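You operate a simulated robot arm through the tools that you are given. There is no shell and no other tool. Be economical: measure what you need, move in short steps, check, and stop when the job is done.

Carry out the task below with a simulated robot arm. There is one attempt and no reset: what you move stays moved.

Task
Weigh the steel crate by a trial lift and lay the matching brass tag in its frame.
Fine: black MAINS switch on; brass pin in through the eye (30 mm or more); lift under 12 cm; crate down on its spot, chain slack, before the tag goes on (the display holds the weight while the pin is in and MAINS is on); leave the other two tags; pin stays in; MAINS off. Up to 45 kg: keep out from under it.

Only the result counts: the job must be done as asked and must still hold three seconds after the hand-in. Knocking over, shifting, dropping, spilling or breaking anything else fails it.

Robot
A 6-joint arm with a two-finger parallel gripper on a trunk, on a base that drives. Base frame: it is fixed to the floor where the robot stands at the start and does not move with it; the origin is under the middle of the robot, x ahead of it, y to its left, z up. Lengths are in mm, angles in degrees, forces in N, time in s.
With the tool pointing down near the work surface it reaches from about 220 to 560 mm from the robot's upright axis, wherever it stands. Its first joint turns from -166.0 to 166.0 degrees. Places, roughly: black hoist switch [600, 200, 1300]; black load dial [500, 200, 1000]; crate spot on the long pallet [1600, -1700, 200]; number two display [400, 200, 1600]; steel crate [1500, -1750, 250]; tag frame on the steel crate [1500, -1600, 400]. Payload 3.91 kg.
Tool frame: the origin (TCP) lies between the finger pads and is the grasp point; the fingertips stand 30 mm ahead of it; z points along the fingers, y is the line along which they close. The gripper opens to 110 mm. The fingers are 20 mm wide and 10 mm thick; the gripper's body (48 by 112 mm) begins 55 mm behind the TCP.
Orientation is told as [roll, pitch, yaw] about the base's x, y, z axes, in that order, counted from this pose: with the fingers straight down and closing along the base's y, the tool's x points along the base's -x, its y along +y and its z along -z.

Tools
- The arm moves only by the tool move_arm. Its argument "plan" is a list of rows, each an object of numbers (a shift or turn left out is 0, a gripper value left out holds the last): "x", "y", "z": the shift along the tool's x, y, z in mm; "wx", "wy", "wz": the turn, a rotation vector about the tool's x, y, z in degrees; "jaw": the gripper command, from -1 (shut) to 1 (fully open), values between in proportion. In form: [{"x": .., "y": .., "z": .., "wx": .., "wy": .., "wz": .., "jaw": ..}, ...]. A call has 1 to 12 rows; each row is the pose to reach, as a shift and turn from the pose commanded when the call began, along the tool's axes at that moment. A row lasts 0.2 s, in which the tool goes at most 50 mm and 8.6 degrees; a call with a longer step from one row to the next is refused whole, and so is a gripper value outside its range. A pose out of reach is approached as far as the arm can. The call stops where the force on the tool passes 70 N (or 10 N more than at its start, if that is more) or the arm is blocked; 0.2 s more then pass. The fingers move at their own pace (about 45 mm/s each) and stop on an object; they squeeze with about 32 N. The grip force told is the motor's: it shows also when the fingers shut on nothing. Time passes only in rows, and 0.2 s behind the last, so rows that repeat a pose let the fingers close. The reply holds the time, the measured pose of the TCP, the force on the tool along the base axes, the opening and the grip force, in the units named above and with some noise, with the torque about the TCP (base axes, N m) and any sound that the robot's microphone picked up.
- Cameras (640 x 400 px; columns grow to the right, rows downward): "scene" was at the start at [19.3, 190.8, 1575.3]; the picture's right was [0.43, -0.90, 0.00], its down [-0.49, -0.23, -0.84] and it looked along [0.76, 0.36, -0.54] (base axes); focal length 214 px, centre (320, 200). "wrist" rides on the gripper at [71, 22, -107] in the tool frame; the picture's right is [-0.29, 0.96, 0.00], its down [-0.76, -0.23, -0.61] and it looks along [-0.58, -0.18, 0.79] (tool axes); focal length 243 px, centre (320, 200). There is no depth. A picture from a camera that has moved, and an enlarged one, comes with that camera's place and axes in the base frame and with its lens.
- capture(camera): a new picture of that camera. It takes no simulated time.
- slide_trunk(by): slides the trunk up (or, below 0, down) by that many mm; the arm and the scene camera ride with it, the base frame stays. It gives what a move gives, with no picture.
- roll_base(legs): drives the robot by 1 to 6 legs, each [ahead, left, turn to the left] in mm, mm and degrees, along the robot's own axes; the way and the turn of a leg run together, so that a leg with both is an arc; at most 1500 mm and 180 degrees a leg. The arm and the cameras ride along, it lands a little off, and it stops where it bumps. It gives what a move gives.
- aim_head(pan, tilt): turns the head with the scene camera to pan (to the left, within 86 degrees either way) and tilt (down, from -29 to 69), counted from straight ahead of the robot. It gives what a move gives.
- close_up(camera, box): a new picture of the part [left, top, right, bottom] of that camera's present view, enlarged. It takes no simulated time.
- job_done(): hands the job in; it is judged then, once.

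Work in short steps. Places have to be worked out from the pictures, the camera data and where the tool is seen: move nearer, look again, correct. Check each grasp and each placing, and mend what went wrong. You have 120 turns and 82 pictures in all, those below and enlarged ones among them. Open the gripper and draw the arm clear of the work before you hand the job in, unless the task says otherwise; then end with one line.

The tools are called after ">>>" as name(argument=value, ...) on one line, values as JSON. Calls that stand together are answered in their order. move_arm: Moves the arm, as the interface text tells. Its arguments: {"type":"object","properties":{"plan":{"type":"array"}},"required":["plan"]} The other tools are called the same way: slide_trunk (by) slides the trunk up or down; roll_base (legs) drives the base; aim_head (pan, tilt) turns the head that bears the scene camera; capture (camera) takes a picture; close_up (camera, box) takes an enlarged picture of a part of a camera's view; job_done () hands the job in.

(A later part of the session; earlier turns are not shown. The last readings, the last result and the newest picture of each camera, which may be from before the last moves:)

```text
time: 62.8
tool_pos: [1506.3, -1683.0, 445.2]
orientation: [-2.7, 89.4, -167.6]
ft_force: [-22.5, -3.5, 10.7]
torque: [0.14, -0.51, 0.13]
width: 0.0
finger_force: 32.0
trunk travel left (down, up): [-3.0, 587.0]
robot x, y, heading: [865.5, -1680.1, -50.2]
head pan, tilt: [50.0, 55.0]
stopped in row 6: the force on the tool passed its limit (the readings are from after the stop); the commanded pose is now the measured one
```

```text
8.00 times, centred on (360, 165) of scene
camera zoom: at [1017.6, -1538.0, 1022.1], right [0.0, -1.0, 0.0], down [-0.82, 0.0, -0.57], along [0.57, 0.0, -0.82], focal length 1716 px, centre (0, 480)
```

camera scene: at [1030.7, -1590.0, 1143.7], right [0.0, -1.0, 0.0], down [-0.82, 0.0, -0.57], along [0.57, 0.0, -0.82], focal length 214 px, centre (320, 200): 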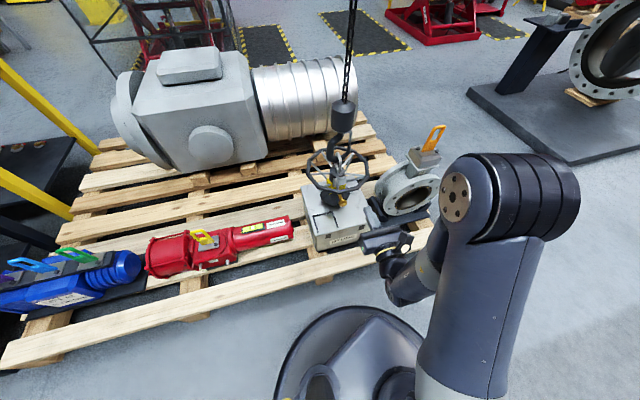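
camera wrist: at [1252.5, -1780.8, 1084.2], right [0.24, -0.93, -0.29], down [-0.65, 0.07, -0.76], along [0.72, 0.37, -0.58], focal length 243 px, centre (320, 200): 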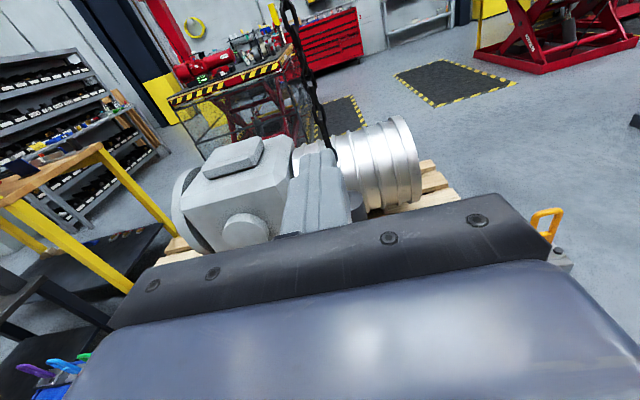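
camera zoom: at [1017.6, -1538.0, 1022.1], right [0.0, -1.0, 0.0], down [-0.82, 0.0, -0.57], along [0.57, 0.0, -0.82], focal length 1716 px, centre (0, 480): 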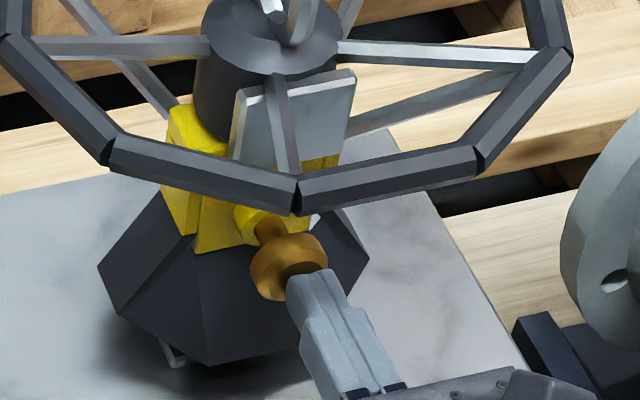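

It stops at the same place each time, so that is the pin's end stop (~36 mm in). I withdraw along the pin line and raise the trunk.

>>> move_arm(plan=[{"z": -40}, {"z": -80}, {"z": -120}, {"z": -150}, {"z": -150}])

>>> slide_trunk(by=400)

>>> slide_trunk(by=187)

>>> capture(camera="scene")

```text
time: 64.0
tool_pos: [1362.6, -1722.1, 446.1]
orientation: [-5.3, 89.2, -170.3]
ft_force: [0.3, -0.2, 0.5]
torque: [0.02, 0.0, 0.03]
width: 0.0
finger_force: 32.4
trunk travel left (down, up): [-3.0, 587.0]
robot x, y, heading: [868.2, -1681.9, -50.0]
head pan, tilt: [50.0, 55.0]
```

```text
time: 67.8
tool_pos: [1363.0, -1721.6, 844.8]
orientation: [-5.2, 89.2, -170.0]
ft_force: [-0.7, 0.0, 0.5]
torque: [0.01, 0.01, 0.02]
width: 0.0
finger_force: 32.0
trunk travel left (down, up): [-403.0, 187.0]
robot x, y, heading: [869.0, -1680.2, -49.9]
head pan, tilt: [50.0, 55.0]
```

```text
time: 69.8
tool_pos: [1363.2, -1721.3, 1032.5]
orientation: [-5.4, 89.2, -170.1]
ft_force: [-0.4, 0.2, -0.5]
torque: [0.04, 0.01, 0.02]
width: 0.0
finger_force: 32.1
trunk travel left (down, up): [-590.0, 0.0]
robot x, y, heading: [870.6, -1680.7, -50.3]
head pan, tilt: [50.0, 55.0]
```

```text
42 pictures are left
camera scene: at [1019.4, -1537.8, 1608.7], right [0.0, -1.0, 0.0], down [-0.82, 0.0, -0.57], along [0.57, 0.0, -0.82], focal length 214 px, centre (320, 200)
```

scene: 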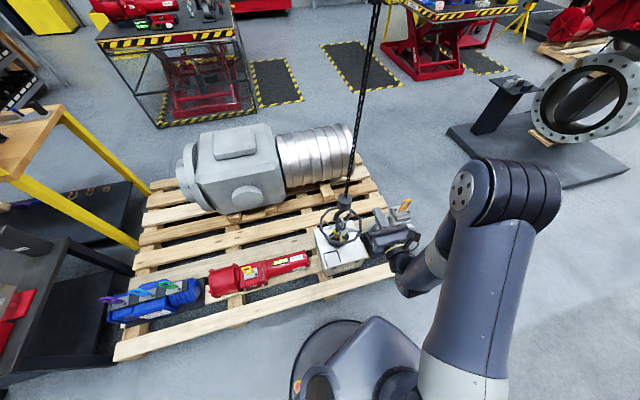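

All clear. I drive back, turn to heading ≈25° so the tool points at the panel, and go to the panel.

>>> roll_base(legs=[[-257, -306, 0], [0, 0, 75.2], [318, 1212, 0]])

>>> aim_head(pan=62, tilt=30)

>>> capture(camera="scene")

```text
time: 81.5
tool_pos: [382.3, 17.2, 1032.4]
orientation: [-5.2, 89.3, -93.1]
ft_force: [0.3, 0.1, 0.7]
torque: [-0.01, 0.01, -0.02]
width: 0.3
finger_force: 32.6
trunk travel left (down, up): [-590.0, 0.0]
robot x, y, heading: [228.8, -452.3, 26.8]
head pan, tilt: [50.0, 55.0]
```

```text
time: 82.4
tool_pos: [381.6, 17.2, 1032.4]
orientation: [-5.4, 89.2, -93.4]
ft_force: [0.6, -0.2, 0.6]
torque: [0.0, 0.02, 0.01]
width: 0.1
finger_force: 31.8
trunk travel left (down, up): [-590.0, 0.0]
robot x, y, heading: [230.5, -454.4, 26.5]
head pan, tilt: [62.0, 30.0]
```

```text
41 pictures are left
camera scene: at [109.0, -255.0, 1644.7], right [1.0, -0.02, 0.0], down [-0.01, -0.5, -0.87], along [0.02, 0.87, -0.5], focal length 214 px, centre (320, 200)
```

scene: 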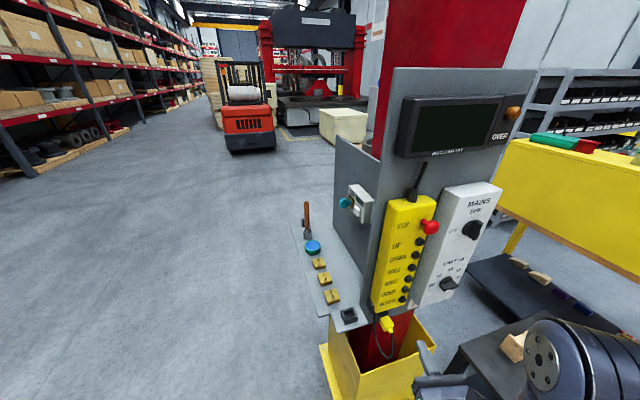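

Good vantage. I enlarge the controls to locate them precisely.

>>> close_up(camera="scene", box=[360, 170, 520, 330])

```text
2.50 times, centred on (440, 250) of scene
camera zoom: at [109.0, -255.0, 1644.7], right [1.0, -0.02, 0.0], down [-0.01, -0.5, -0.87], along [0.02, 0.87, -0.5], focal length 536 px, centre (20, 75)
```

zoom: 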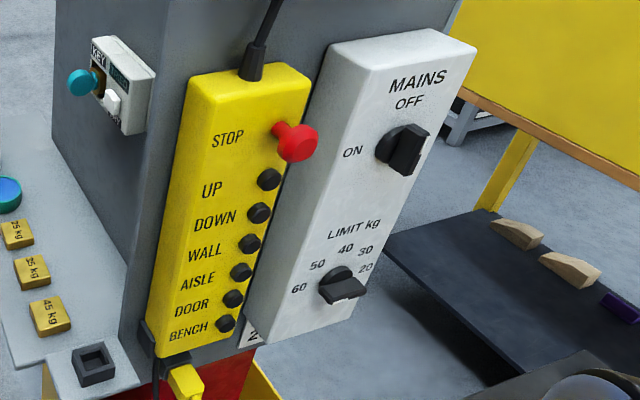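

I look closer at the two knobs to read which way they point.

>>> close_up(camera="scene", box=[430, 190, 500, 310])

```text
3.33 times, centred on (465, 250) of scene
camera zoom: at [109.0, -255.0, 1644.7], right [1.0, -0.02, 0.0], down [-0.01, -0.5, -0.87], along [0.02, 0.87, -0.5], focal length 715 px, centre (-163, 33)
```

zoom: 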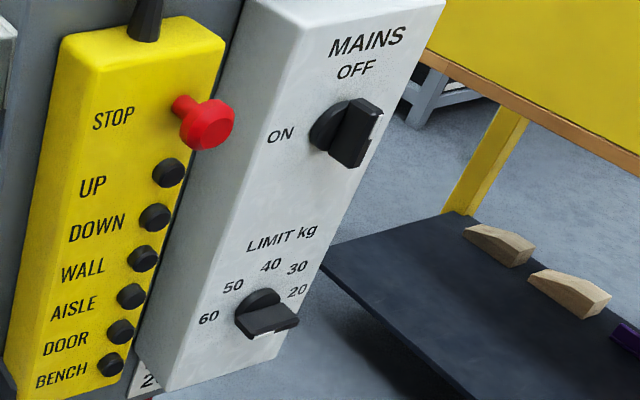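

I need to see the pointer lines.

>>> close_up(camera="scene", box=[435, 265, 475, 290])

>>> close_up(camera="scene", box=[455, 210, 495, 245])

```text
16.00 times, centred on (455, 278) of scene
camera zoom: at [109.0, -255.0, 1644.7], right [1.0, -0.02, 0.0], down [-0.01, -0.5, -0.87], along [0.02, 0.87, -0.5], focal length 3432 px, centre (-1840, -1040)
```

zoom: 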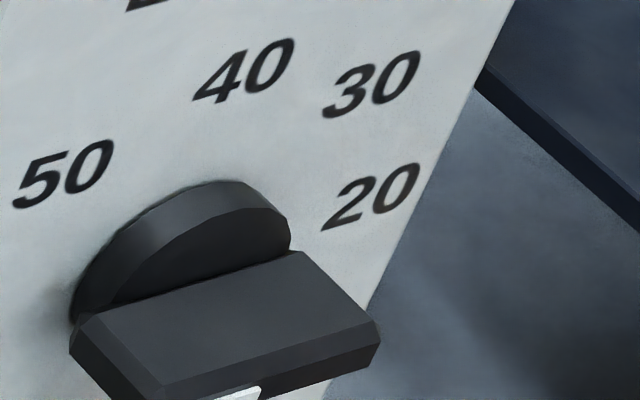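

```text
11.43 times, centred on (475, 228) of scene
camera zoom: at [109.0, -255.0, 1644.7], right [1.0, -0.02, 0.0], down [-0.01, -0.5, -0.87], along [0.02, 0.87, -0.5], focal length 2451 px, centre (-1451, -114)
```

zoom: 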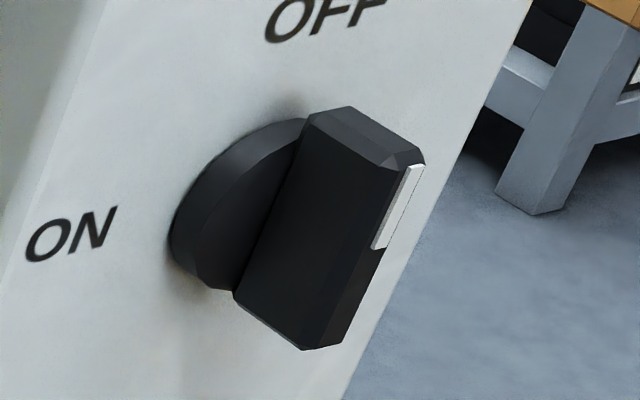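

MAINS points OFF (white mark up); LIMIT's mark seems on the 60 side. MAINS bar front is at about (545, 190, 1286), UP at (398, 197, 1245). I shift the base right and raise the arm to knob height.

>>> roll_base(legs=[[183, -24, 0]])

>>> move_arm(plan=[{"x": 45}, {"x": 90}, {"x": 135}, {"x": 180}, {"x": 225}, {"x": 253}, {"x": 253}])

```text
time: 83.9
tool_pos: [551.8, 73.5, 1032.6]
orientation: [-6.3, 89.2, -94.4]
ft_force: [0.4, -0.2, 0.4]
torque: [0.03, -0.01, -0.05]
width: 0.0
finger_force: 32.2
trunk travel left (down, up): [-590.0, 0.0]
robot x, y, heading: [395.8, -397.6, 26.6]
head pan, tilt: [62.0, 30.0]
```

```text
time: 85.5
tool_pos: [552.8, 78.5, 1287.4]
orientation: [-5.7, 89.1, -93.7]
ft_force: [-1.0, 0.0, 0.2]
torque: [-0.03, 0.0, 0.0]
width: 0.1
finger_force: 32.0
trunk travel left (down, up): [-590.0, 0.0]
robot x, y, heading: [399.4, -393.7, 26.4]
head pan, tilt: [62.0, 30.0]
```

Height reached. I open the jaws and look.

>>> move_arm(plan=[{"y": -7, "jaw": -0.3}, {"y": -7, "jaw": -0.3}, {"y": -7, "jaw": -0.3}])

>>> capture(camera="wrist")

>>> capture(camera="scene")

```text
time: 86.3
tool_pos: [545.5, 78.7, 1287.9]
orientation: [-5.8, 89.2, -94.1]
ft_force: [0.0, 0.8, -0.5]
torque: [0.03, 0.0, 0.02]
width: 38.5
finger_force: 0.0
trunk travel left (down, up): [-590.0, 0.0]
robot x, y, heading: [394.2, -398.9, 26.3]
head pan, tilt: [62.0, 30.0]
```

```text
36 pictures are left
camera wrist: at [571.1, -27.4, 1358.9], right [0.96, 0.03, -0.29], down [-0.21, -0.63, -0.75], along [-0.2, 0.78, -0.59], focal length 243 px, centre (320, 200)
```

wrist: 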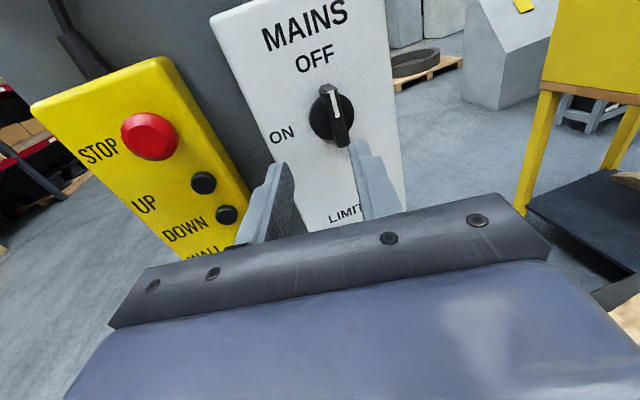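

```text
35 pictures are left
camera scene: at [277.6, -197.4, 1644.8], right [1.0, -0.02, 0.0], down [-0.01, -0.5, -0.87], along [0.02, 0.87, -0.5], focal length 214 px, centre (320, 200)
```

scene: 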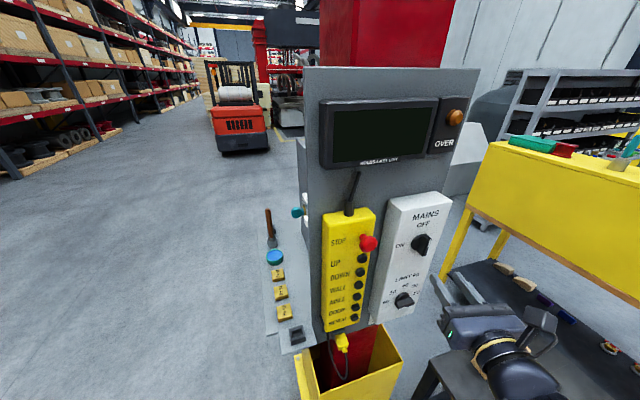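

The bar is ~14 mm to the right of the tool axis at about the right height. I shift and advance partway, then look again.

>>> move_arm(plan=[{"y": 14}, {"y": 14, "z": 35}, {"y": 14, "z": 60}, {"y": 14, "z": 60}])

>>> capture(camera="wrist")

```text
time: 87.3
tool_pos: [559.5, 137.4, 1286.3]
orientation: [-3.8, 89.2, -92.0]
ft_force: [0.1, -1.1, -0.8]
torque: [0.0, 0.01, 0.01]
width: 38.4
finger_force: 0.1
trunk travel left (down, up): [-590.0, 0.0]
robot x, y, heading: [398.7, -396.7, 26.6]
head pan, tilt: [62.0, 30.0]
```

```text
34 pictures are left
camera wrist: at [584.6, 32.1, 1358.6], right [0.96, 0.03, -0.29], down [-0.21, -0.63, -0.75], along [-0.2, 0.78, -0.59], focal length 243 px, centre (320, 200)
```

wrist: 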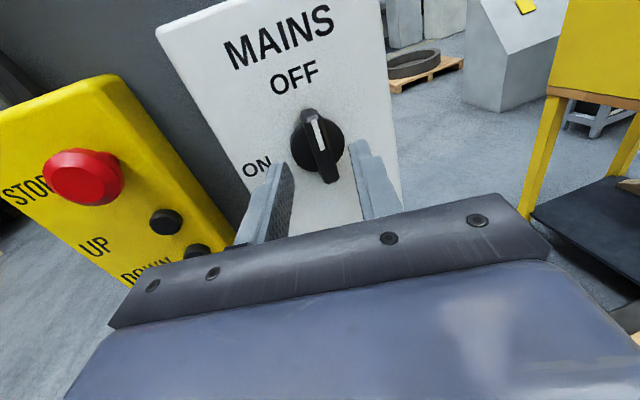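

Aligned; bar front at y≈186. I advance 37 mm and close on the bar.

>>> move_arm(plan=[{"z": 20}, {"z": 37}, {"z": 37, "jaw": -1}, {"z": 37, "jaw": -1}, {"z": 37, "jaw": -1}, {"z": 37, "jaw": -1}])

>>> capture(camera="wrist")

```text
time: 88.7
tool_pos: [556.7, 173.9, 1283.3]
orientation: [-7.5, 89.2, -95.6]
ft_force: [6.1, 1.6, 1.7]
torque: [-0.02, -0.24, -0.07]
width: 14.6
finger_force: 45.1
trunk travel left (down, up): [-590.0, 0.0]
robot x, y, heading: [397.5, -394.4, 26.5]
head pan, tilt: [62.0, 30.0]
```

```text
33 pictures are left
camera wrist: at [582.6, 68.3, 1355.6], right [0.96, 0.03, -0.29], down [-0.21, -0.63, -0.75], along [-0.2, 0.78, -0.59], focal length 243 px, centre (320, 200)
```

wrist: 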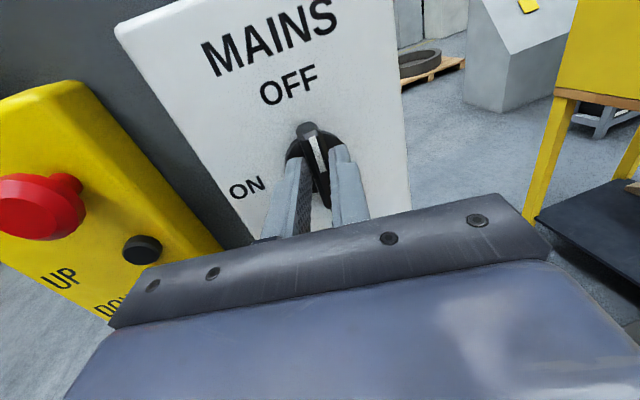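

Bar gripped (14.6 mm). I twist counter-clockwise toward ON.

>>> move_arm(plan=[{"wz": -8}, {"wz": -16}, {"wz": -24}, {"wz": -32}, {"wz": -40}, {"wz": -48}, {"wz": -56}, {"wz": -64}, {"wz": -72}, {"wz": -80}, {"wz": -88}, {"wz": -90}])

>>> capture(camera="wrist")

```text
time: 90.7
tool_pos: [546.8, 172.0, 1274.8]
orientation: [87.7, 21.6, 1.9]
ft_force: [-12.0, -5.6, -4.6]
torque: [0.02, 0.22, 1.72]
width: 14.2
finger_force: 45.3
trunk travel left (down, up): [-590.0, 0.0]
robot x, y, heading: [399.0, -397.1, 26.6]
head pan, tilt: [62.0, 30.0]
stopped in row 9: the force on the tool passed its limit (the readings are from after the stop); the commanded pose is now the measured one
```

```text
32 pictures are left
camera wrist: at [493.7, 64.4, 1325.2], right [0.62, 0.06, 0.78], down [0.65, -0.59, -0.47], along [0.44, 0.8, -0.41], focal length 243 px, centre (320, 200)
```

wrist: 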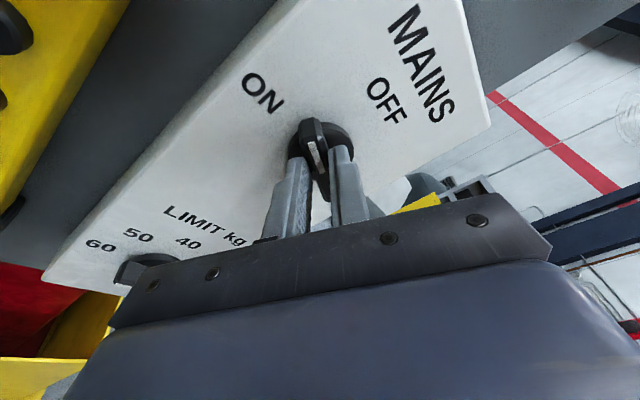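

Turned ~68° with the grip sitting ~11 mm off the knob axis. I finish the turn with a matching small shift.

>>> move_arm(plan=[{"wz": -7, "y": -1}, {"wz": -14, "y": -2}, {"wz": -21, "y": -3}, {"wz": -23, "y": -3}])

>>> capture(camera="wrist")

```text
time: 91.7
tool_pos: [545.0, 171.7, 1270.7]
orientation: [87.7, -1.5, 2.5]
ft_force: [-27.1, -6.2, -16.2]
torque: [-0.35, 1.05, 0.72]
width: 14.1
finger_force: 45.1
trunk travel left (down, up): [-590.0, 0.0]
robot x, y, heading: [397.7, -398.4, 26.7]
head pan, tilt: [62.0, 30.0]
```

```text
31 pictures are left
camera wrist: at [479.6, 63.3, 1294.4], right [0.26, 0.05, 0.96], down [0.79, -0.58, -0.19], along [0.55, 0.81, -0.19], focal length 243 px, centre (320, 200)
```

wrist: 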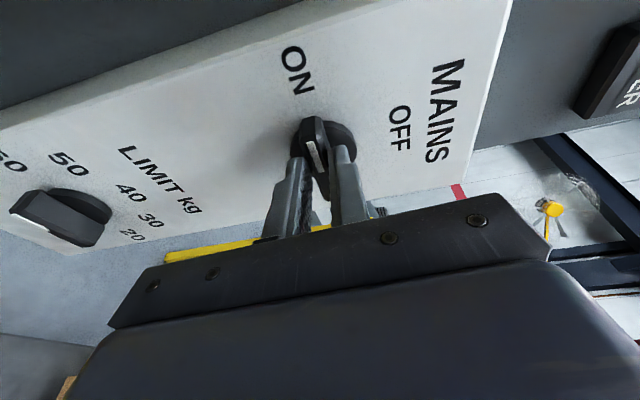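

MAINS is at ON, and LIMIT's white mark is on the 60 side. I release, back out, and check.

>>> move_arm(plan=[{"jaw": -0.4}, {"jaw": -0.4}, {"z": -40, "jaw": -0.4}, {"z": -80, "jaw": -0.4}, {"z": -80, "jaw": -0.4}])

>>> move_arm(plan=[{"wz": 8, "jaw": -1}, {"wz": 16, "jaw": -1}, {"wz": 24, "jaw": -1}, {"wz": 32}, {"wz": 40}, {"wz": 48}, {"wz": 56}, {"wz": 64}, {"wz": 72}, {"wz": 80}, {"wz": 88}, {"wz": 91}])

>>> capture(camera="scene")

```text
time: 92.8
tool_pos: [553.5, 93.8, 1275.6]
orientation: [87.9, -1.3, 2.5]
ft_force: [-0.2, -0.4, -0.4]
torque: [-0.03, 0.01, -0.02]
width: 32.8
finger_force: 0.1
trunk travel left (down, up): [-590.0, 0.0]
robot x, y, heading: [396.3, -394.2, 26.6]
head pan, tilt: [62.0, 30.0]
```

```text
time: 95.5
tool_pos: [553.8, 94.3, 1275.1]
orientation: [6.0, 87.9, -81.6]
ft_force: [0.8, 0.1, -0.4]
torque: [0.0, 0.03, 0.01]
width: 0.0
finger_force: 32.0
trunk travel left (down, up): [-590.0, 0.0]
robot x, y, heading: [397.5, -397.1, 26.9]
head pan, tilt: [62.0, 30.0]
```

```text
30 pictures are left
camera scene: at [277.0, -197.5, 1644.8], right [1.0, -0.02, 0.0], down [-0.01, -0.5, -0.87], along [0.02, 0.87, -0.5], focal length 214 px, centre (320, 200)
```

scene: 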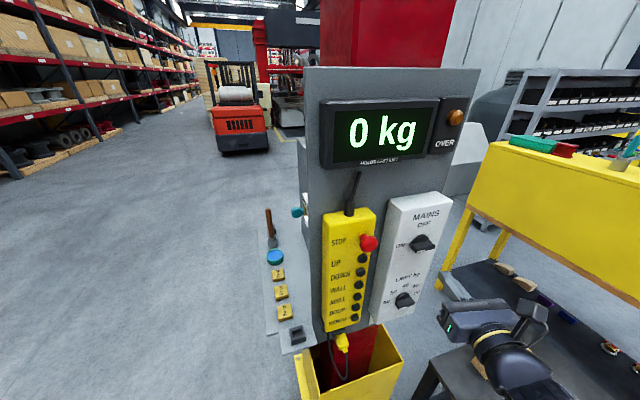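

The display reads 0 kg: MAINS is on and the pin counts. I move in front of the UP button.

>>> move_arm(plan=[{"y": -45, "x": -10}, {"y": -90, "x": -25}, {"y": -135, "x": -35}, {"y": -150, "x": -35}, {"y": -150, "x": -35}])

>>> capture(camera="wrist")

>>> close_up(camera="scene", box=[310, 200, 420, 350])

```text
time: 96.7
tool_pos: [477.1, 89.8, 1255.1]
orientation: [8.8, 87.8, -78.4]
ft_force: [-0.7, 0.2, 0.0]
torque: [-0.01, 0.03, 0.05]
width: 0.1
finger_force: 31.8
out of reach, approached as far as the arm can: row 2, 3, 4, 5
trunk travel left (down, up): [-590.0, 0.0]
robot x, y, heading: [398.0, -394.3, 26.7]
head pan, tilt: [62.0, 30.0]
```

```text
29 pictures are left
camera wrist: at [504.6, -12.5, 1329.8], right [0.96, 0.04, -0.28], down [-0.2, -0.65, -0.74], along [-0.21, 0.76, -0.61], focal length 243 px, centre (320, 200)
```

wrist: 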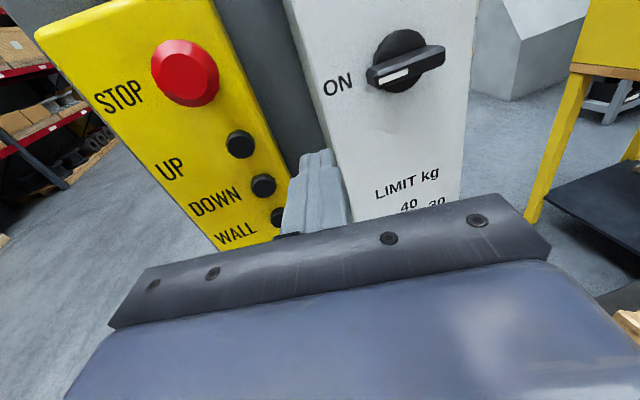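

```text
2.67 times, centred on (365, 275) of scene
camera zoom: at [277.0, -197.5, 1644.7], right [1.0, -0.02, 0.0], down [-0.01, -0.5, -0.87], along [0.02, 0.87, -0.5], focal length 572 px, centre (200, 0)
```

zoom: 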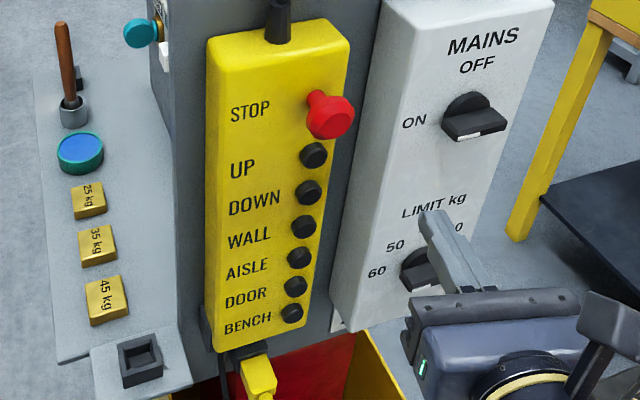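

UP is at (393, 196, 1247) and DOWN at (393, 196, 1197). The arm can't go further left, so I shift the base left 100 mm.

>>> roll_base(legs=[[-89, 45, 0]])

>>> move_arm(plan=[{"y": 10, "x": -4}, {"y": 18, "x": -8}, {"y": 18, "x": -8, "z": 25}, {"y": 18, "x": -8, "z": 40}, {"y": 18, "x": -8, "z": 40}])

>>> capture(camera="wrist")

```text
time: 97.8
tool_pos: [380.0, 90.6, 1255.6]
orientation: [9.6, 87.8, -77.8]
ft_force: [-0.8, 0.3, 0.2]
torque: [0.0, 0.01, -0.01]
width: 0.0
finger_force: 31.1
trunk travel left (down, up): [-590.0, 0.0]
robot x, y, heading: [301.8, -395.3, 26.6]
head pan, tilt: [62.0, 30.0]
```

```text
time: 99.0
tool_pos: [395.7, 130.6, 1246.1]
orientation: [8.5, 87.8, -78.9]
ft_force: [-0.2, 0.5, 0.0]
torque: [0.02, -0.02, -0.05]
width: 0.0
finger_force: 32.7
trunk travel left (down, up): [-590.0, 0.0]
robot x, y, heading: [297.8, -393.8, 26.6]
head pan, tilt: [62.0, 30.0]
```

```text
27 pictures are left
camera wrist: at [423.3, 28.4, 1320.5], right [0.96, 0.03, -0.28], down [-0.2, -0.65, -0.74], along [-0.21, 0.76, -0.61], focal length 243 px, centre (320, 200)
```

wrist: 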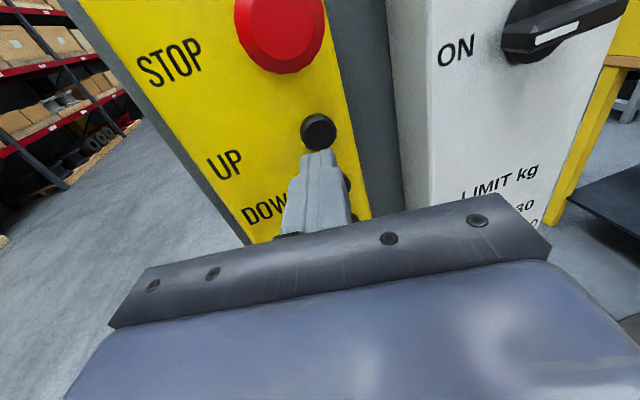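

Aligned with UP. I make a short dab: advance up to 46 mm and withdraw at once, watching for sound.

>>> move_arm(plan=[{"x": 2, "z": 20}, {"x": 2, "z": 34}, {"x": 2, "z": 40}, {"x": 2, "z": 44}, {"x": 2, "z": 25}, {"x": 2, "z": 0}])

>>> close_up(camera="scene", box=[310, 80, 490, 290])

```text
time: 99.9
tool_pos: [393.8, 161.8, 1246.5]
orientation: [8.0, 87.8, -79.4]
ft_force: [-1.2, -49.8, 8.6]
torque: [0.54, 0.08, 0.53]
width: 0.3
finger_force: 32.2
trunk travel left (down, up): [-590.0, 0.0]
robot x, y, heading: [299.1, -399.2, 26.3]
head pan, tilt: [62.0, 30.0]
stopped in row 4: the force on the tool passed its limit (the readings are from after the stop); the commanded pose is now the measured one
```

```text
1.90 times, centred on (400, 185) of scene
camera zoom: at [178.2, -208.2, 1646.2], right [1.0, -0.03, 0.0], down [-0.01, -0.49, -0.87], along [0.02, 0.87, -0.49], focal length 408 px, centre (168, 229)
```

zoom: 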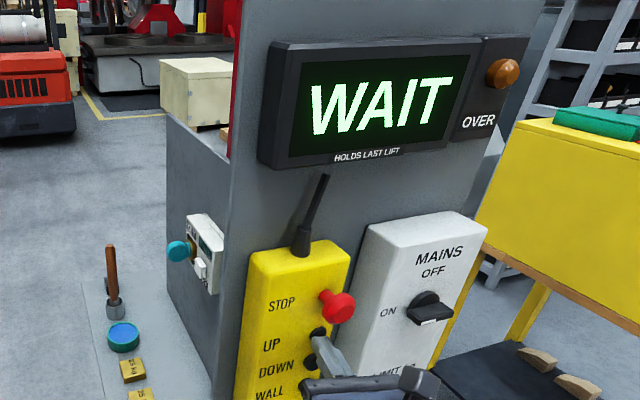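

The display says WAIT and the tip is still on the button. I withdraw at once and look.

>>> move_arm(plan=[{"z": -15}, {"z": -30}])

>>> close_up(camera="scene", box=[310, 80, 490, 290])

>>> aim_head(pan=-75, tilt=25)

>>> capture(camera="scene")

```text
time: 100.5
tool_pos: [395.9, 139.6, 1244.0]
orientation: [6.2, 87.2, -81.3]
ft_force: [1.1, 0.4, 0.9]
torque: [0.02, 0.01, -0.03]
width: 0.0
finger_force: 31.7
trunk travel left (down, up): [-590.0, 0.0]
robot x, y, heading: [299.3, -396.5, 26.5]
head pan, tilt: [62.0, 30.0]
```

```text
1.90 times, centred on (400, 185) of scene
camera zoom: at [178.2, -197.5, 1644.7], right [1.0, -0.03, 0.0], down [-0.01, -0.5, -0.87], along [0.02, 0.87, -0.5], focal length 408 px, centre (168, 229)
```

zoom: 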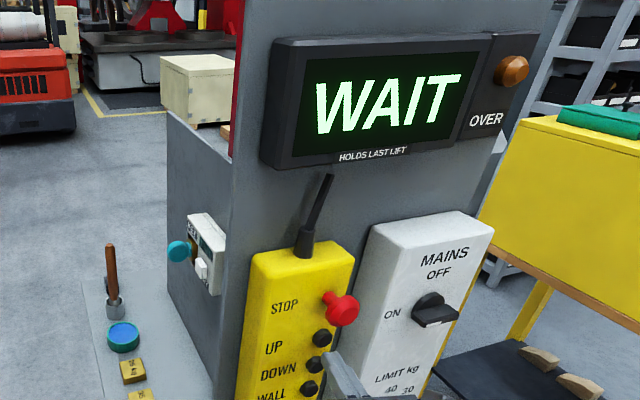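

```text
time: 102.7
tool_pos: [396.4, 140.6, 1246.2]
orientation: [6.4, 87.3, -80.9]
ft_force: [-0.4, 0.1, -1.1]
torque: [0.0, 0.02, 0.01]
width: 0.0
finger_force: 32.4
trunk travel left (down, up): [-590.0, 0.0]
robot x, y, heading: [297.3, -396.3, 26.5]
head pan, tilt: [-75.0, 25.0]
```

```text
24 pictures are left
camera scene: at [237.1, -357.4, 1652.7], right [-0.75, -0.66, 0.0], down [-0.28, 0.32, -0.91], along [0.6, -0.68, -0.42], focal length 214 px, centre (320, 200)
```

scene: 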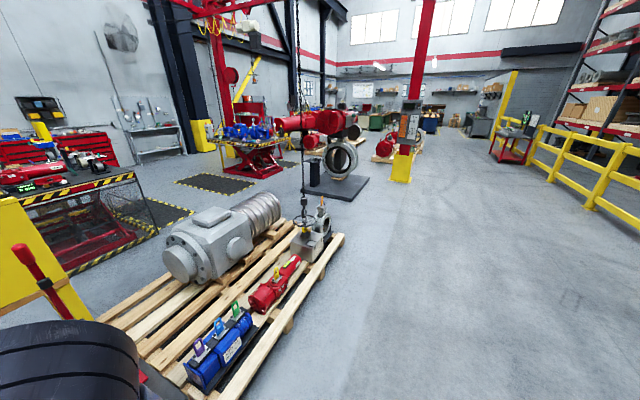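

I zoom on the crate to judge the lift.

>>> close_up(camera="scene", box=[275, 180, 345, 275])

>>> aim_head(pan=62, tilt=30)

>>> capture(camera="scene")

```text
4.21 times, centred on (310, 228) of scene
camera zoom: at [237.1, -357.4, 1652.7], right [-0.75, -0.66, 0.0], down [-0.28, 0.32, -0.91], along [0.6, -0.68, -0.42], focal length 903 px, centre (362, 84)
```

zoom: 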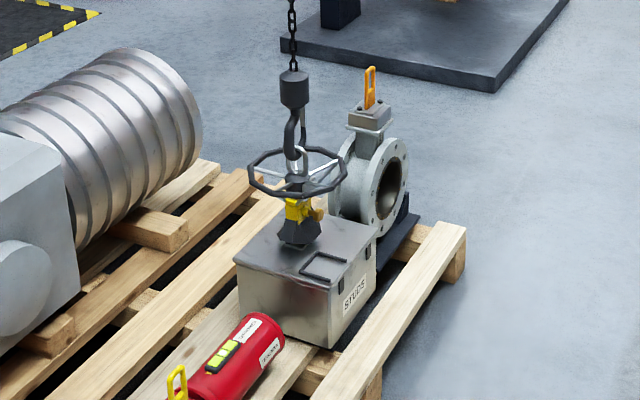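

```text
time: 104.9
tool_pos: [396.3, 140.8, 1245.3]
orientation: [6.4, 87.3, -81.0]
ft_force: [0.8, 0.7, -0.2]
torque: [0.0, 0.01, 0.01]
width: 0.0
finger_force: 32.2
trunk travel left (down, up): [-590.0, 0.0]
robot x, y, heading: [299.2, -397.3, 26.5]
head pan, tilt: [62.0, 30.0]
```

```text
22 pictures are left
camera scene: at [178.4, -198.0, 1644.8], right [1.0, -0.03, 0.0], down [-0.01, -0.5, -0.87], along [0.02, 0.87, -0.5], focal length 214 px, centre (320, 200)
```

scene: 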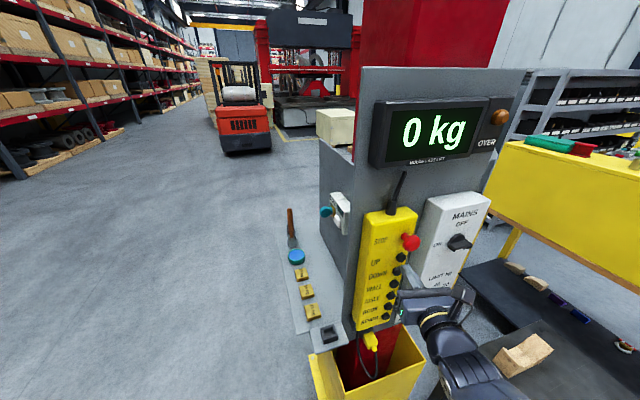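

The dab only took up slack: WAIT then back to 0 kg, hold-to-run. I press again a bit longer and withdraw in the same call.

>>> move_arm(plan=[{"z": 15}, {"z": 25}, {"z": 26}, {"z": 26}, {"z": 26}, {"z": 10}, {"z": 0}])

>>> close_up(camera="scene", box=[360, 90, 520, 280])

```text
time: 106.5
tool_pos: [394.5, 140.4, 1243.8]
orientation: [6.2, 87.3, -81.2]
ft_force: [0.0, 0.3, 0.6]
torque: [-0.03, -0.04, -0.02]
width: 0.1
finger_force: 32.3
trunk travel left (down, up): [-590.0, 0.0]
robot x, y, heading: [299.5, -397.0, 26.6]
head pan, tilt: [62.0, 30.0]
```

```text
2.11 times, centred on (440, 185) of scene
camera zoom: at [178.4, -197.4, 1644.7], right [1.0, -0.03, 0.0], down [-0.01, -0.5, -0.87], along [0.02, 0.87, -0.5], focal length 452 px, centre (67, 232)
```

zoom: 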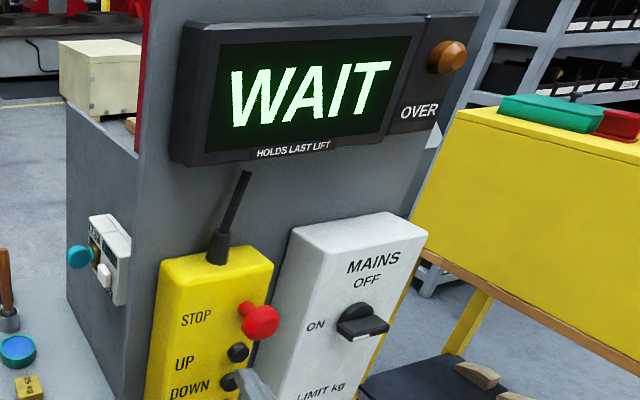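

It worked without a stop. I wait for the reading to settle, then read it.

>>> move_arm(plan=[{}, {}, {}, {}, {}, {}, {}, {}, {}, {}, {}, {}])

>>> close_up(camera="scene", box=[360, 90, 520, 280])

```text
time: 109.1
tool_pos: [393.0, 139.9, 1243.2]
orientation: [6.4, 87.3, -81.0]
ft_force: [-0.7, 0.1, 0.1]
torque: [-0.03, 0.0, -0.01]
width: 0.2
finger_force: 31.9
trunk travel left (down, up): [-590.0, 0.0]
robot x, y, heading: [301.7, -395.1, 26.5]
head pan, tilt: [62.0, 30.0]
```

```text
2.11 times, centred on (440, 185) of scene
camera zoom: at [178.3, -198.0, 1644.7], right [1.0, -0.03, 0.0], down [-0.01, -0.5, -0.87], along [0.02, 0.87, -0.5], focal length 452 px, centre (67, 232)
```

zoom: 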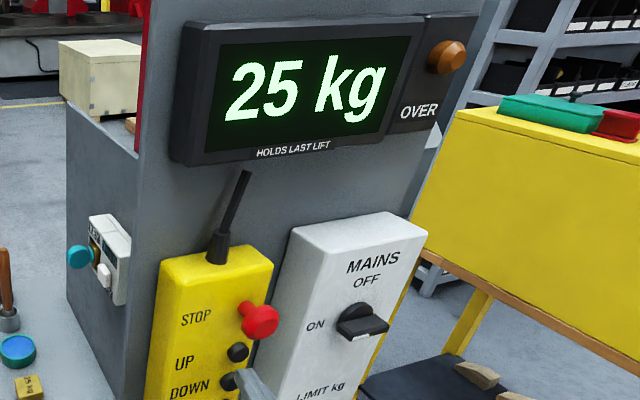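

It reads 25 kg. I check that the crate is really hanging clear.

>>> aim_head(pan=-75, tilt=25)

>>> close_up(camera="scene", box=[275, 180, 345, 275])

```text
time: 111.3
tool_pos: [395.4, 139.1, 1243.4]
orientation: [6.4, 87.3, -81.1]
ft_force: [-0.3, 0.2, 0.5]
torque: [-0.01, 0.0, 0.0]
width: 0.0
finger_force: 32.5
trunk travel left (down, up): [-590.0, 0.0]
robot x, y, heading: [301.7, -399.2, 26.5]
head pan, tilt: [-75.0, 25.0]
```

```text
4.21 times, centred on (310, 228) of scene
camera zoom: at [237.1, -357.4, 1652.7], right [-0.75, -0.66, 0.0], down [-0.28, 0.32, -0.91], along [0.6, -0.68, -0.42], focal length 903 px, centre (362, 84)
```

zoom: 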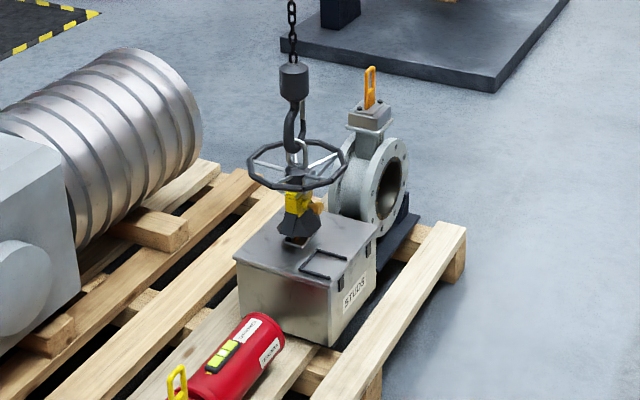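

The clevis has risen but the crate still sits on the pallet, so 25 kg may be a partial load. I press UP again and re-read.

>>> move_arm(plan=[{"z": 15}, {"z": 25}, {"z": 26}, {"z": 26}, {"z": 26}, {"z": 10}, {"z": 0}])

>>> close_up(camera="scene", box=[275, 180, 345, 275])

>>> aim_head(pan=62, tilt=30)

>>> close_up(camera="scene", box=[360, 90, 520, 280])

```text
time: 112.9
tool_pos: [397.0, 142.1, 1245.4]
orientation: [6.6, 87.4, -80.6]
ft_force: [0.0, 0.2, 0.2]
torque: [-0.01, -0.03, -0.01]
width: 0.0
finger_force: 31.9
trunk travel left (down, up): [-590.0, 0.0]
robot x, y, heading: [298.6, -393.7, 26.9]
head pan, tilt: [-75.0, 25.0]
```

```text
4.21 times, centred on (310, 228) of scene
camera zoom: at [237.1, -356.6, 1652.8], right [-0.75, -0.66, 0.0], down [-0.28, 0.32, -0.91], along [0.6, -0.68, -0.42], focal length 903 px, centre (362, 84)
```

zoom: 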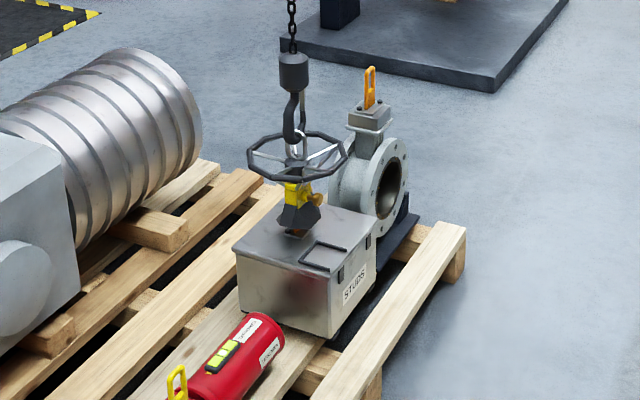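

```text
time: 115.1
tool_pos: [397.4, 141.7, 1245.2]
orientation: [6.3, 87.4, -81.0]
ft_force: [-0.2, 0.9, 0.3]
torque: [-0.01, -0.01, 0.0]
width: 0.1
finger_force: 31.7
trunk travel left (down, up): [-590.0, 0.0]
robot x, y, heading: [302.2, -396.8, 26.6]
head pan, tilt: [62.0, 30.0]
```

```text
2.11 times, centred on (440, 185) of scene
camera zoom: at [178.4, -198.0, 1644.8], right [1.0, -0.03, 0.0], down [-0.01, -0.5, -0.87], along [0.02, 0.87, -0.5], focal length 452 px, centre (67, 232)
```

zoom: 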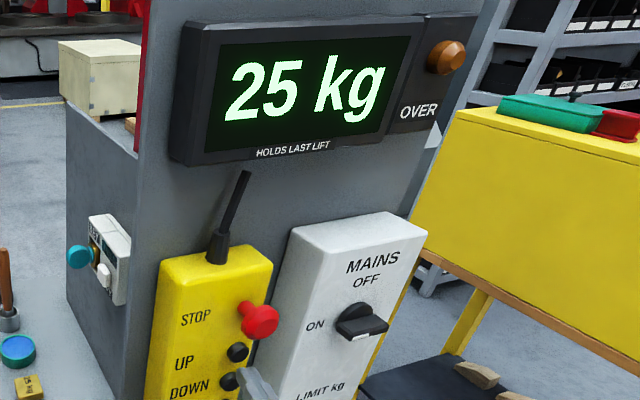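

The crate now hangs clear and the display still says 25 kg. I move down to the DOWN button and verify alignment.

>>> move_arm(plan=[{"x": -25}, {"x": -49}, {"x": -49}])

>>> capture(camera="wrist")

```text
time: 115.9
tool_pos: [394.6, 138.0, 1195.5]
orientation: [6.2, 87.1, -81.0]
ft_force: [0.1, 0.0, 0.3]
torque: [-0.01, 0.03, 0.01]
width: 0.1
finger_force: 31.8
trunk travel left (down, up): [-590.0, 0.0]
robot x, y, heading: [298.7, -397.5, 26.2]
head pan, tilt: [62.0, 30.0]
```

```text
16 pictures are left
camera wrist: at [421.7, 35.7, 1271.3], right [0.96, 0.03, -0.28], down [-0.19, -0.65, -0.73], along [-0.21, 0.76, -0.62], focal length 243 px, centre (320, 200)
```

wrist: 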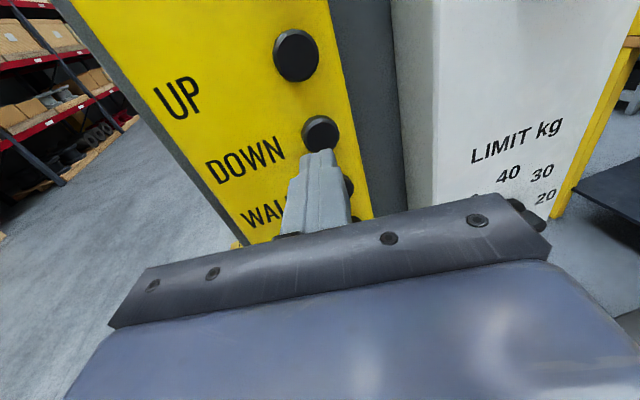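

Aligned with DOWN. I hold it about 2 s, the same total as the UP presses, and then check the crate.

>>> move_arm(plan=[{"z": 16}, {"z": 27}, {"z": 28}, {"z": 28}, {"z": 28}, {"z": 28}, {"z": 28}, {"z": 28}, {"z": 28}, {"z": 28}, {"z": 10}, {"z": -10}])

>>> aim_head(pan=-75, tilt=25)

>>> close_up(camera="scene", box=[275, 180, 345, 275])

```text
time: 118.5
tool_pos: [396.0, 127.8, 1194.6]
orientation: [6.8, 87.3, -80.6]
ft_force: [0.3, 0.0, 0.6]
torque: [0.03, 0.0, 0.02]
width: 0.0
finger_force: 32.1
trunk travel left (down, up): [-590.0, 0.0]
robot x, y, heading: [300.2, -397.1, 26.7]
head pan, tilt: [62.0, 30.0]
```

```text
time: 120.7
tool_pos: [395.5, 128.1, 1195.3]
orientation: [6.4, 87.3, -80.9]
ft_force: [1.0, -0.2, -0.5]
torque: [-0.03, 0.01, 0.01]
width: 0.1
finger_force: 31.7
trunk travel left (down, up): [-590.0, 0.0]
robot x, y, heading: [301.0, -395.3, 26.6]
head pan, tilt: [-75.0, 25.0]
```

```text
4.21 times, centred on (310, 228) of scene
camera zoom: at [237.1, -357.4, 1652.7], right [-0.75, -0.66, 0.0], down [-0.28, 0.32, -0.91], along [0.6, -0.68, -0.42], focal length 903 px, centre (362, 84)
```

zoom: 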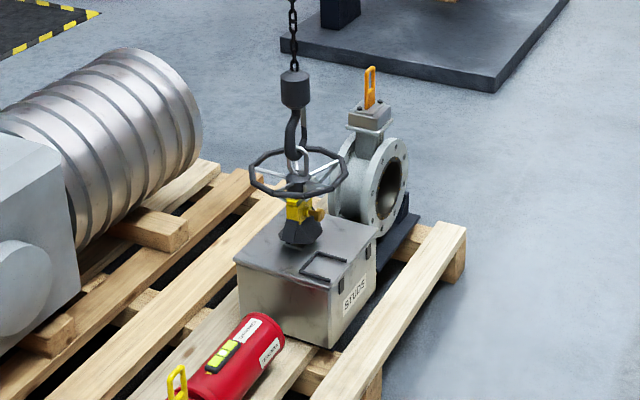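

Crate is back on the pallet with the clevis resting on the lid. I give DOWN one more short dab to make the slack certain, then shift the base back right toward MAINS.

>>> move_arm(plan=[{"z": 20}, {"z": 37}, {"z": 38}, {"z": 20}, {"z": -10}, {"z": -30}])

>>> roll_base(legs=[[125, -63, 0]])

>>> move_arm(plan=[{"x": 40, "jaw": -0.3}, {"x": 77, "wz": -8, "jaw": -0.3}, {"x": 77, "wz": -16}, {"x": 77, "wz": -24}, {"x": 77, "wz": -32}, {"x": 77, "wz": -40}, {"x": 77, "wz": -48}, {"x": 77, "wz": -56}, {"x": 77, "wz": -64}, {"x": 77, "wz": -72}, {"x": 77, "wz": -80}, {"x": 77, "wz": -88}])

```text
time: 122.1
tool_pos: [398.3, 98.5, 1198.0]
orientation: [6.8, 87.3, -80.5]
ft_force: [-0.1, 0.3, 0.4]
torque: [0.01, 0.0, -0.01]
width: 0.2
finger_force: 32.4
trunk travel left (down, up): [-590.0, 0.0]
robot x, y, heading: [299.1, -398.4, 26.7]
head pan, tilt: [-75.0, 25.0]
```

```text
time: 123.4
tool_pos: [539.1, 99.6, 1197.4]
orientation: [6.0, 87.3, -81.5]
ft_force: [0.5, 0.0, 0.5]
torque: [-0.01, 0.0, 0.01]
width: 0.0
finger_force: 32.4
trunk travel left (down, up): [-590.0, 0.0]
robot x, y, heading: [435.1, -397.5, 26.2]
head pan, tilt: [-75.0, 25.0]
```

```text
time: 126.0
tool_pos: [539.9, 102.8, 1273.7]
orientation: [87.3, 1.7, 2.4]
ft_force: [0.1, 0.0, 0.0]
torque: [0.03, -0.02, -0.01]
width: 38.5
finger_force: 0.1
trunk travel left (down, up): [-590.0, 0.0]
robot x, y, heading: [441.2, -398.1, 26.5]
head pan, tilt: [-75.0, 25.0]
```

I shift 19 mm right onto the knob axis and check with the wrist camera.

>>> move_arm(plan=[{"x": -19}, {"x": -19, "z": 25}, {"x": -19, "z": 25}])

>>> capture(camera="wrist")

```text
time: 126.8
tool_pos: [557.0, 130.3, 1272.5]
orientation: [87.4, 1.7, 2.5]
ft_force: [-0.3, 0.7, -0.1]
torque: [0.01, -0.01, 0.01]
width: 38.6
finger_force: 0.0
trunk travel left (down, up): [-590.0, 0.0]
robot x, y, heading: [438.1, -394.6, 26.3]
head pan, tilt: [-75.0, 25.0]
```

```text
14 pictures are left
camera wrist: at [491.4, 22.1, 1299.1], right [0.32, 0.06, 0.95], down [0.78, -0.59, -0.22], along [0.54, 0.81, -0.23], focal length 243 px, centre (320, 200)
```

wrist: 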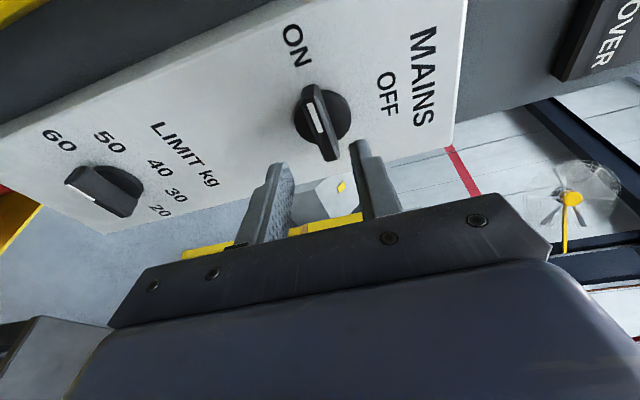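

Reconciling the views, the bar's front is nearer y≈205 with centre x≈551, z≈1273. I shift 5 mm left, go in 52 mm, and close.

>>> move_arm(plan=[{"x": 5, "z": 20}, {"x": 5, "z": 40}, {"x": 5, "z": 47}, {"x": 5, "z": 52}, {"x": 5, "z": 52, "jaw": -1}, {"x": 5, "z": 52, "jaw": -1}, {"x": 5, "z": 52, "jaw": -1}, {"x": 5, "z": 52, "jaw": -1}])

```text
time: 128.6
tool_pos: [549.6, 181.2, 1271.7]
orientation: [87.5, 1.7, 2.4]
ft_force: [0.9, 4.3, 13.3]
torque: [0.91, 0.05, -0.18]
width: 14.2
finger_force: 45.3
trunk travel left (down, up): [-590.0, 0.0]
robot x, y, heading: [439.3, -399.3, 26.4]
head pan, tilt: [-75.0, 25.0]
```

Gripped. I twist clockwise 90° back toward OFF, with the small arc shift.

>>> move_arm(plan=[{"wz": 8, "y": 1}, {"wz": 16, "y": 1.5}, {"wz": 24, "y": 2, "x": -0.5}, {"wz": 32, "y": 3, "x": -1}, {"wz": 40, "y": 3.5, "x": -1.5}, {"wz": 48, "y": 4, "x": -2}, {"wz": 56, "y": 4.5, "x": -2.5}, {"wz": 64, "y": 5, "x": -3}, {"wz": 72, "y": 5, "x": -4}, {"wz": 80, "y": 5, "x": -5}, {"wz": 88, "y": 5, "x": -5}, {"wz": 91, "y": 5, "x": -5}])

>>> aim_head(pan=62, tilt=30)

>>> capture(camera="scene")

```text
time: 131.2
tool_pos: [556.3, 181.9, 1273.7]
orientation: [-44.1, 85.9, -131.7]
ft_force: [4.9, 1.7, 4.1]
torque: [-0.16, -1.22, 0.35]
width: 17.0
finger_force: 44.7
trunk travel left (down, up): [-590.0, 0.0]
robot x, y, heading: [436.2, -394.9, 26.2]
head pan, tilt: [-75.0, 25.0]
```

```text
time: 133.4
tool_pos: [556.1, 180.2, 1274.8]
orientation: [-43.3, 86.1, -131.0]
ft_force: [4.8, -5.2, -11.3]
torque: [-0.3, -0.94, 0.41]
width: 16.7
finger_force: 44.9
trunk travel left (down, up): [-590.0, 0.0]
robot x, y, heading: [441.9, -399.0, 26.1]
head pan, tilt: [62.0, 30.0]
```

```text
13 pictures are left
camera scene: at [319.2, -196.3, 1644.7], right [1.0, -0.03, 0.0], down [-0.02, -0.5, -0.87], along [0.03, 0.87, -0.5], focal length 214 px, centre (320, 200)
```

scene: 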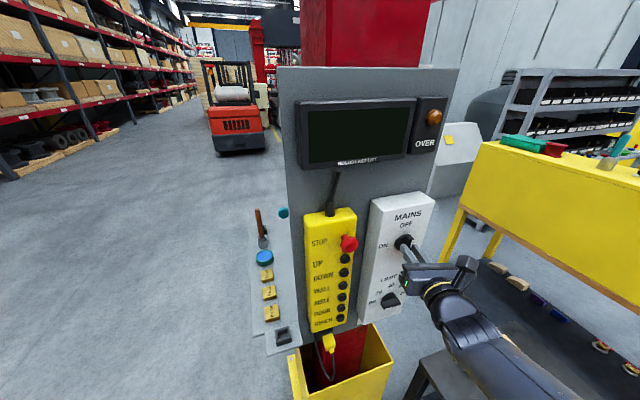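

The display is dark: MAINS is off. I release, withdraw, and drive off into free space to point the tool down.

>>> move_arm(plan=[{"jaw": -0.3}, {"jaw": -0.3}, {"z": -40, "jaw": -0.3}, {"z": -80, "jaw": -0.3}, {"z": -100, "jaw": -0.3}])

>>> close_up(camera="scene", box=[360, 190, 440, 310])

>>> roll_base(legs=[[-44, -90, 0], [-576, 393, 0], [0, 0, -26.3]])

```text
time: 134.6
tool_pos: [558.9, 82.1, 1280.6]
orientation: [-44.8, 86.2, -132.5]
ft_force: [-0.2, -0.3, 0.0]
torque: [0.02, -0.04, -0.03]
width: 38.4
finger_force: 0.1
trunk travel left (down, up): [-590.0, 0.0]
robot x, y, heading: [435.2, -397.0, 26.1]
head pan, tilt: [62.0, 30.0]
```

```text
3.33 times, centred on (400, 250) of scene
camera zoom: at [318.2, -196.7, 1644.8], right [1.0, -0.03, 0.0], down [-0.01, -0.5, -0.87], along [0.03, 0.87, -0.5], focal length 715 px, centre (53, 33)
```

zoom: 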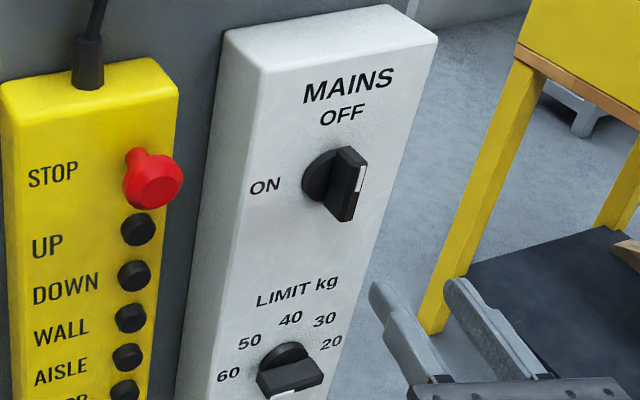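

```text
time: 140.5
tool_pos: [74.6, -22.7, 1280.5]
orientation: [-44.7, 86.2, -158.7]
ft_force: [0.3, -0.8, 0.8]
torque: [0.01, -0.01, 0.02]
width: 38.5
finger_force: 0.1
trunk travel left (down, up): [-590.0, 0.0]
robot x, y, heading: [-248.5, -398.7, 0.4]
head pan, tilt: [62.0, 30.0]
```

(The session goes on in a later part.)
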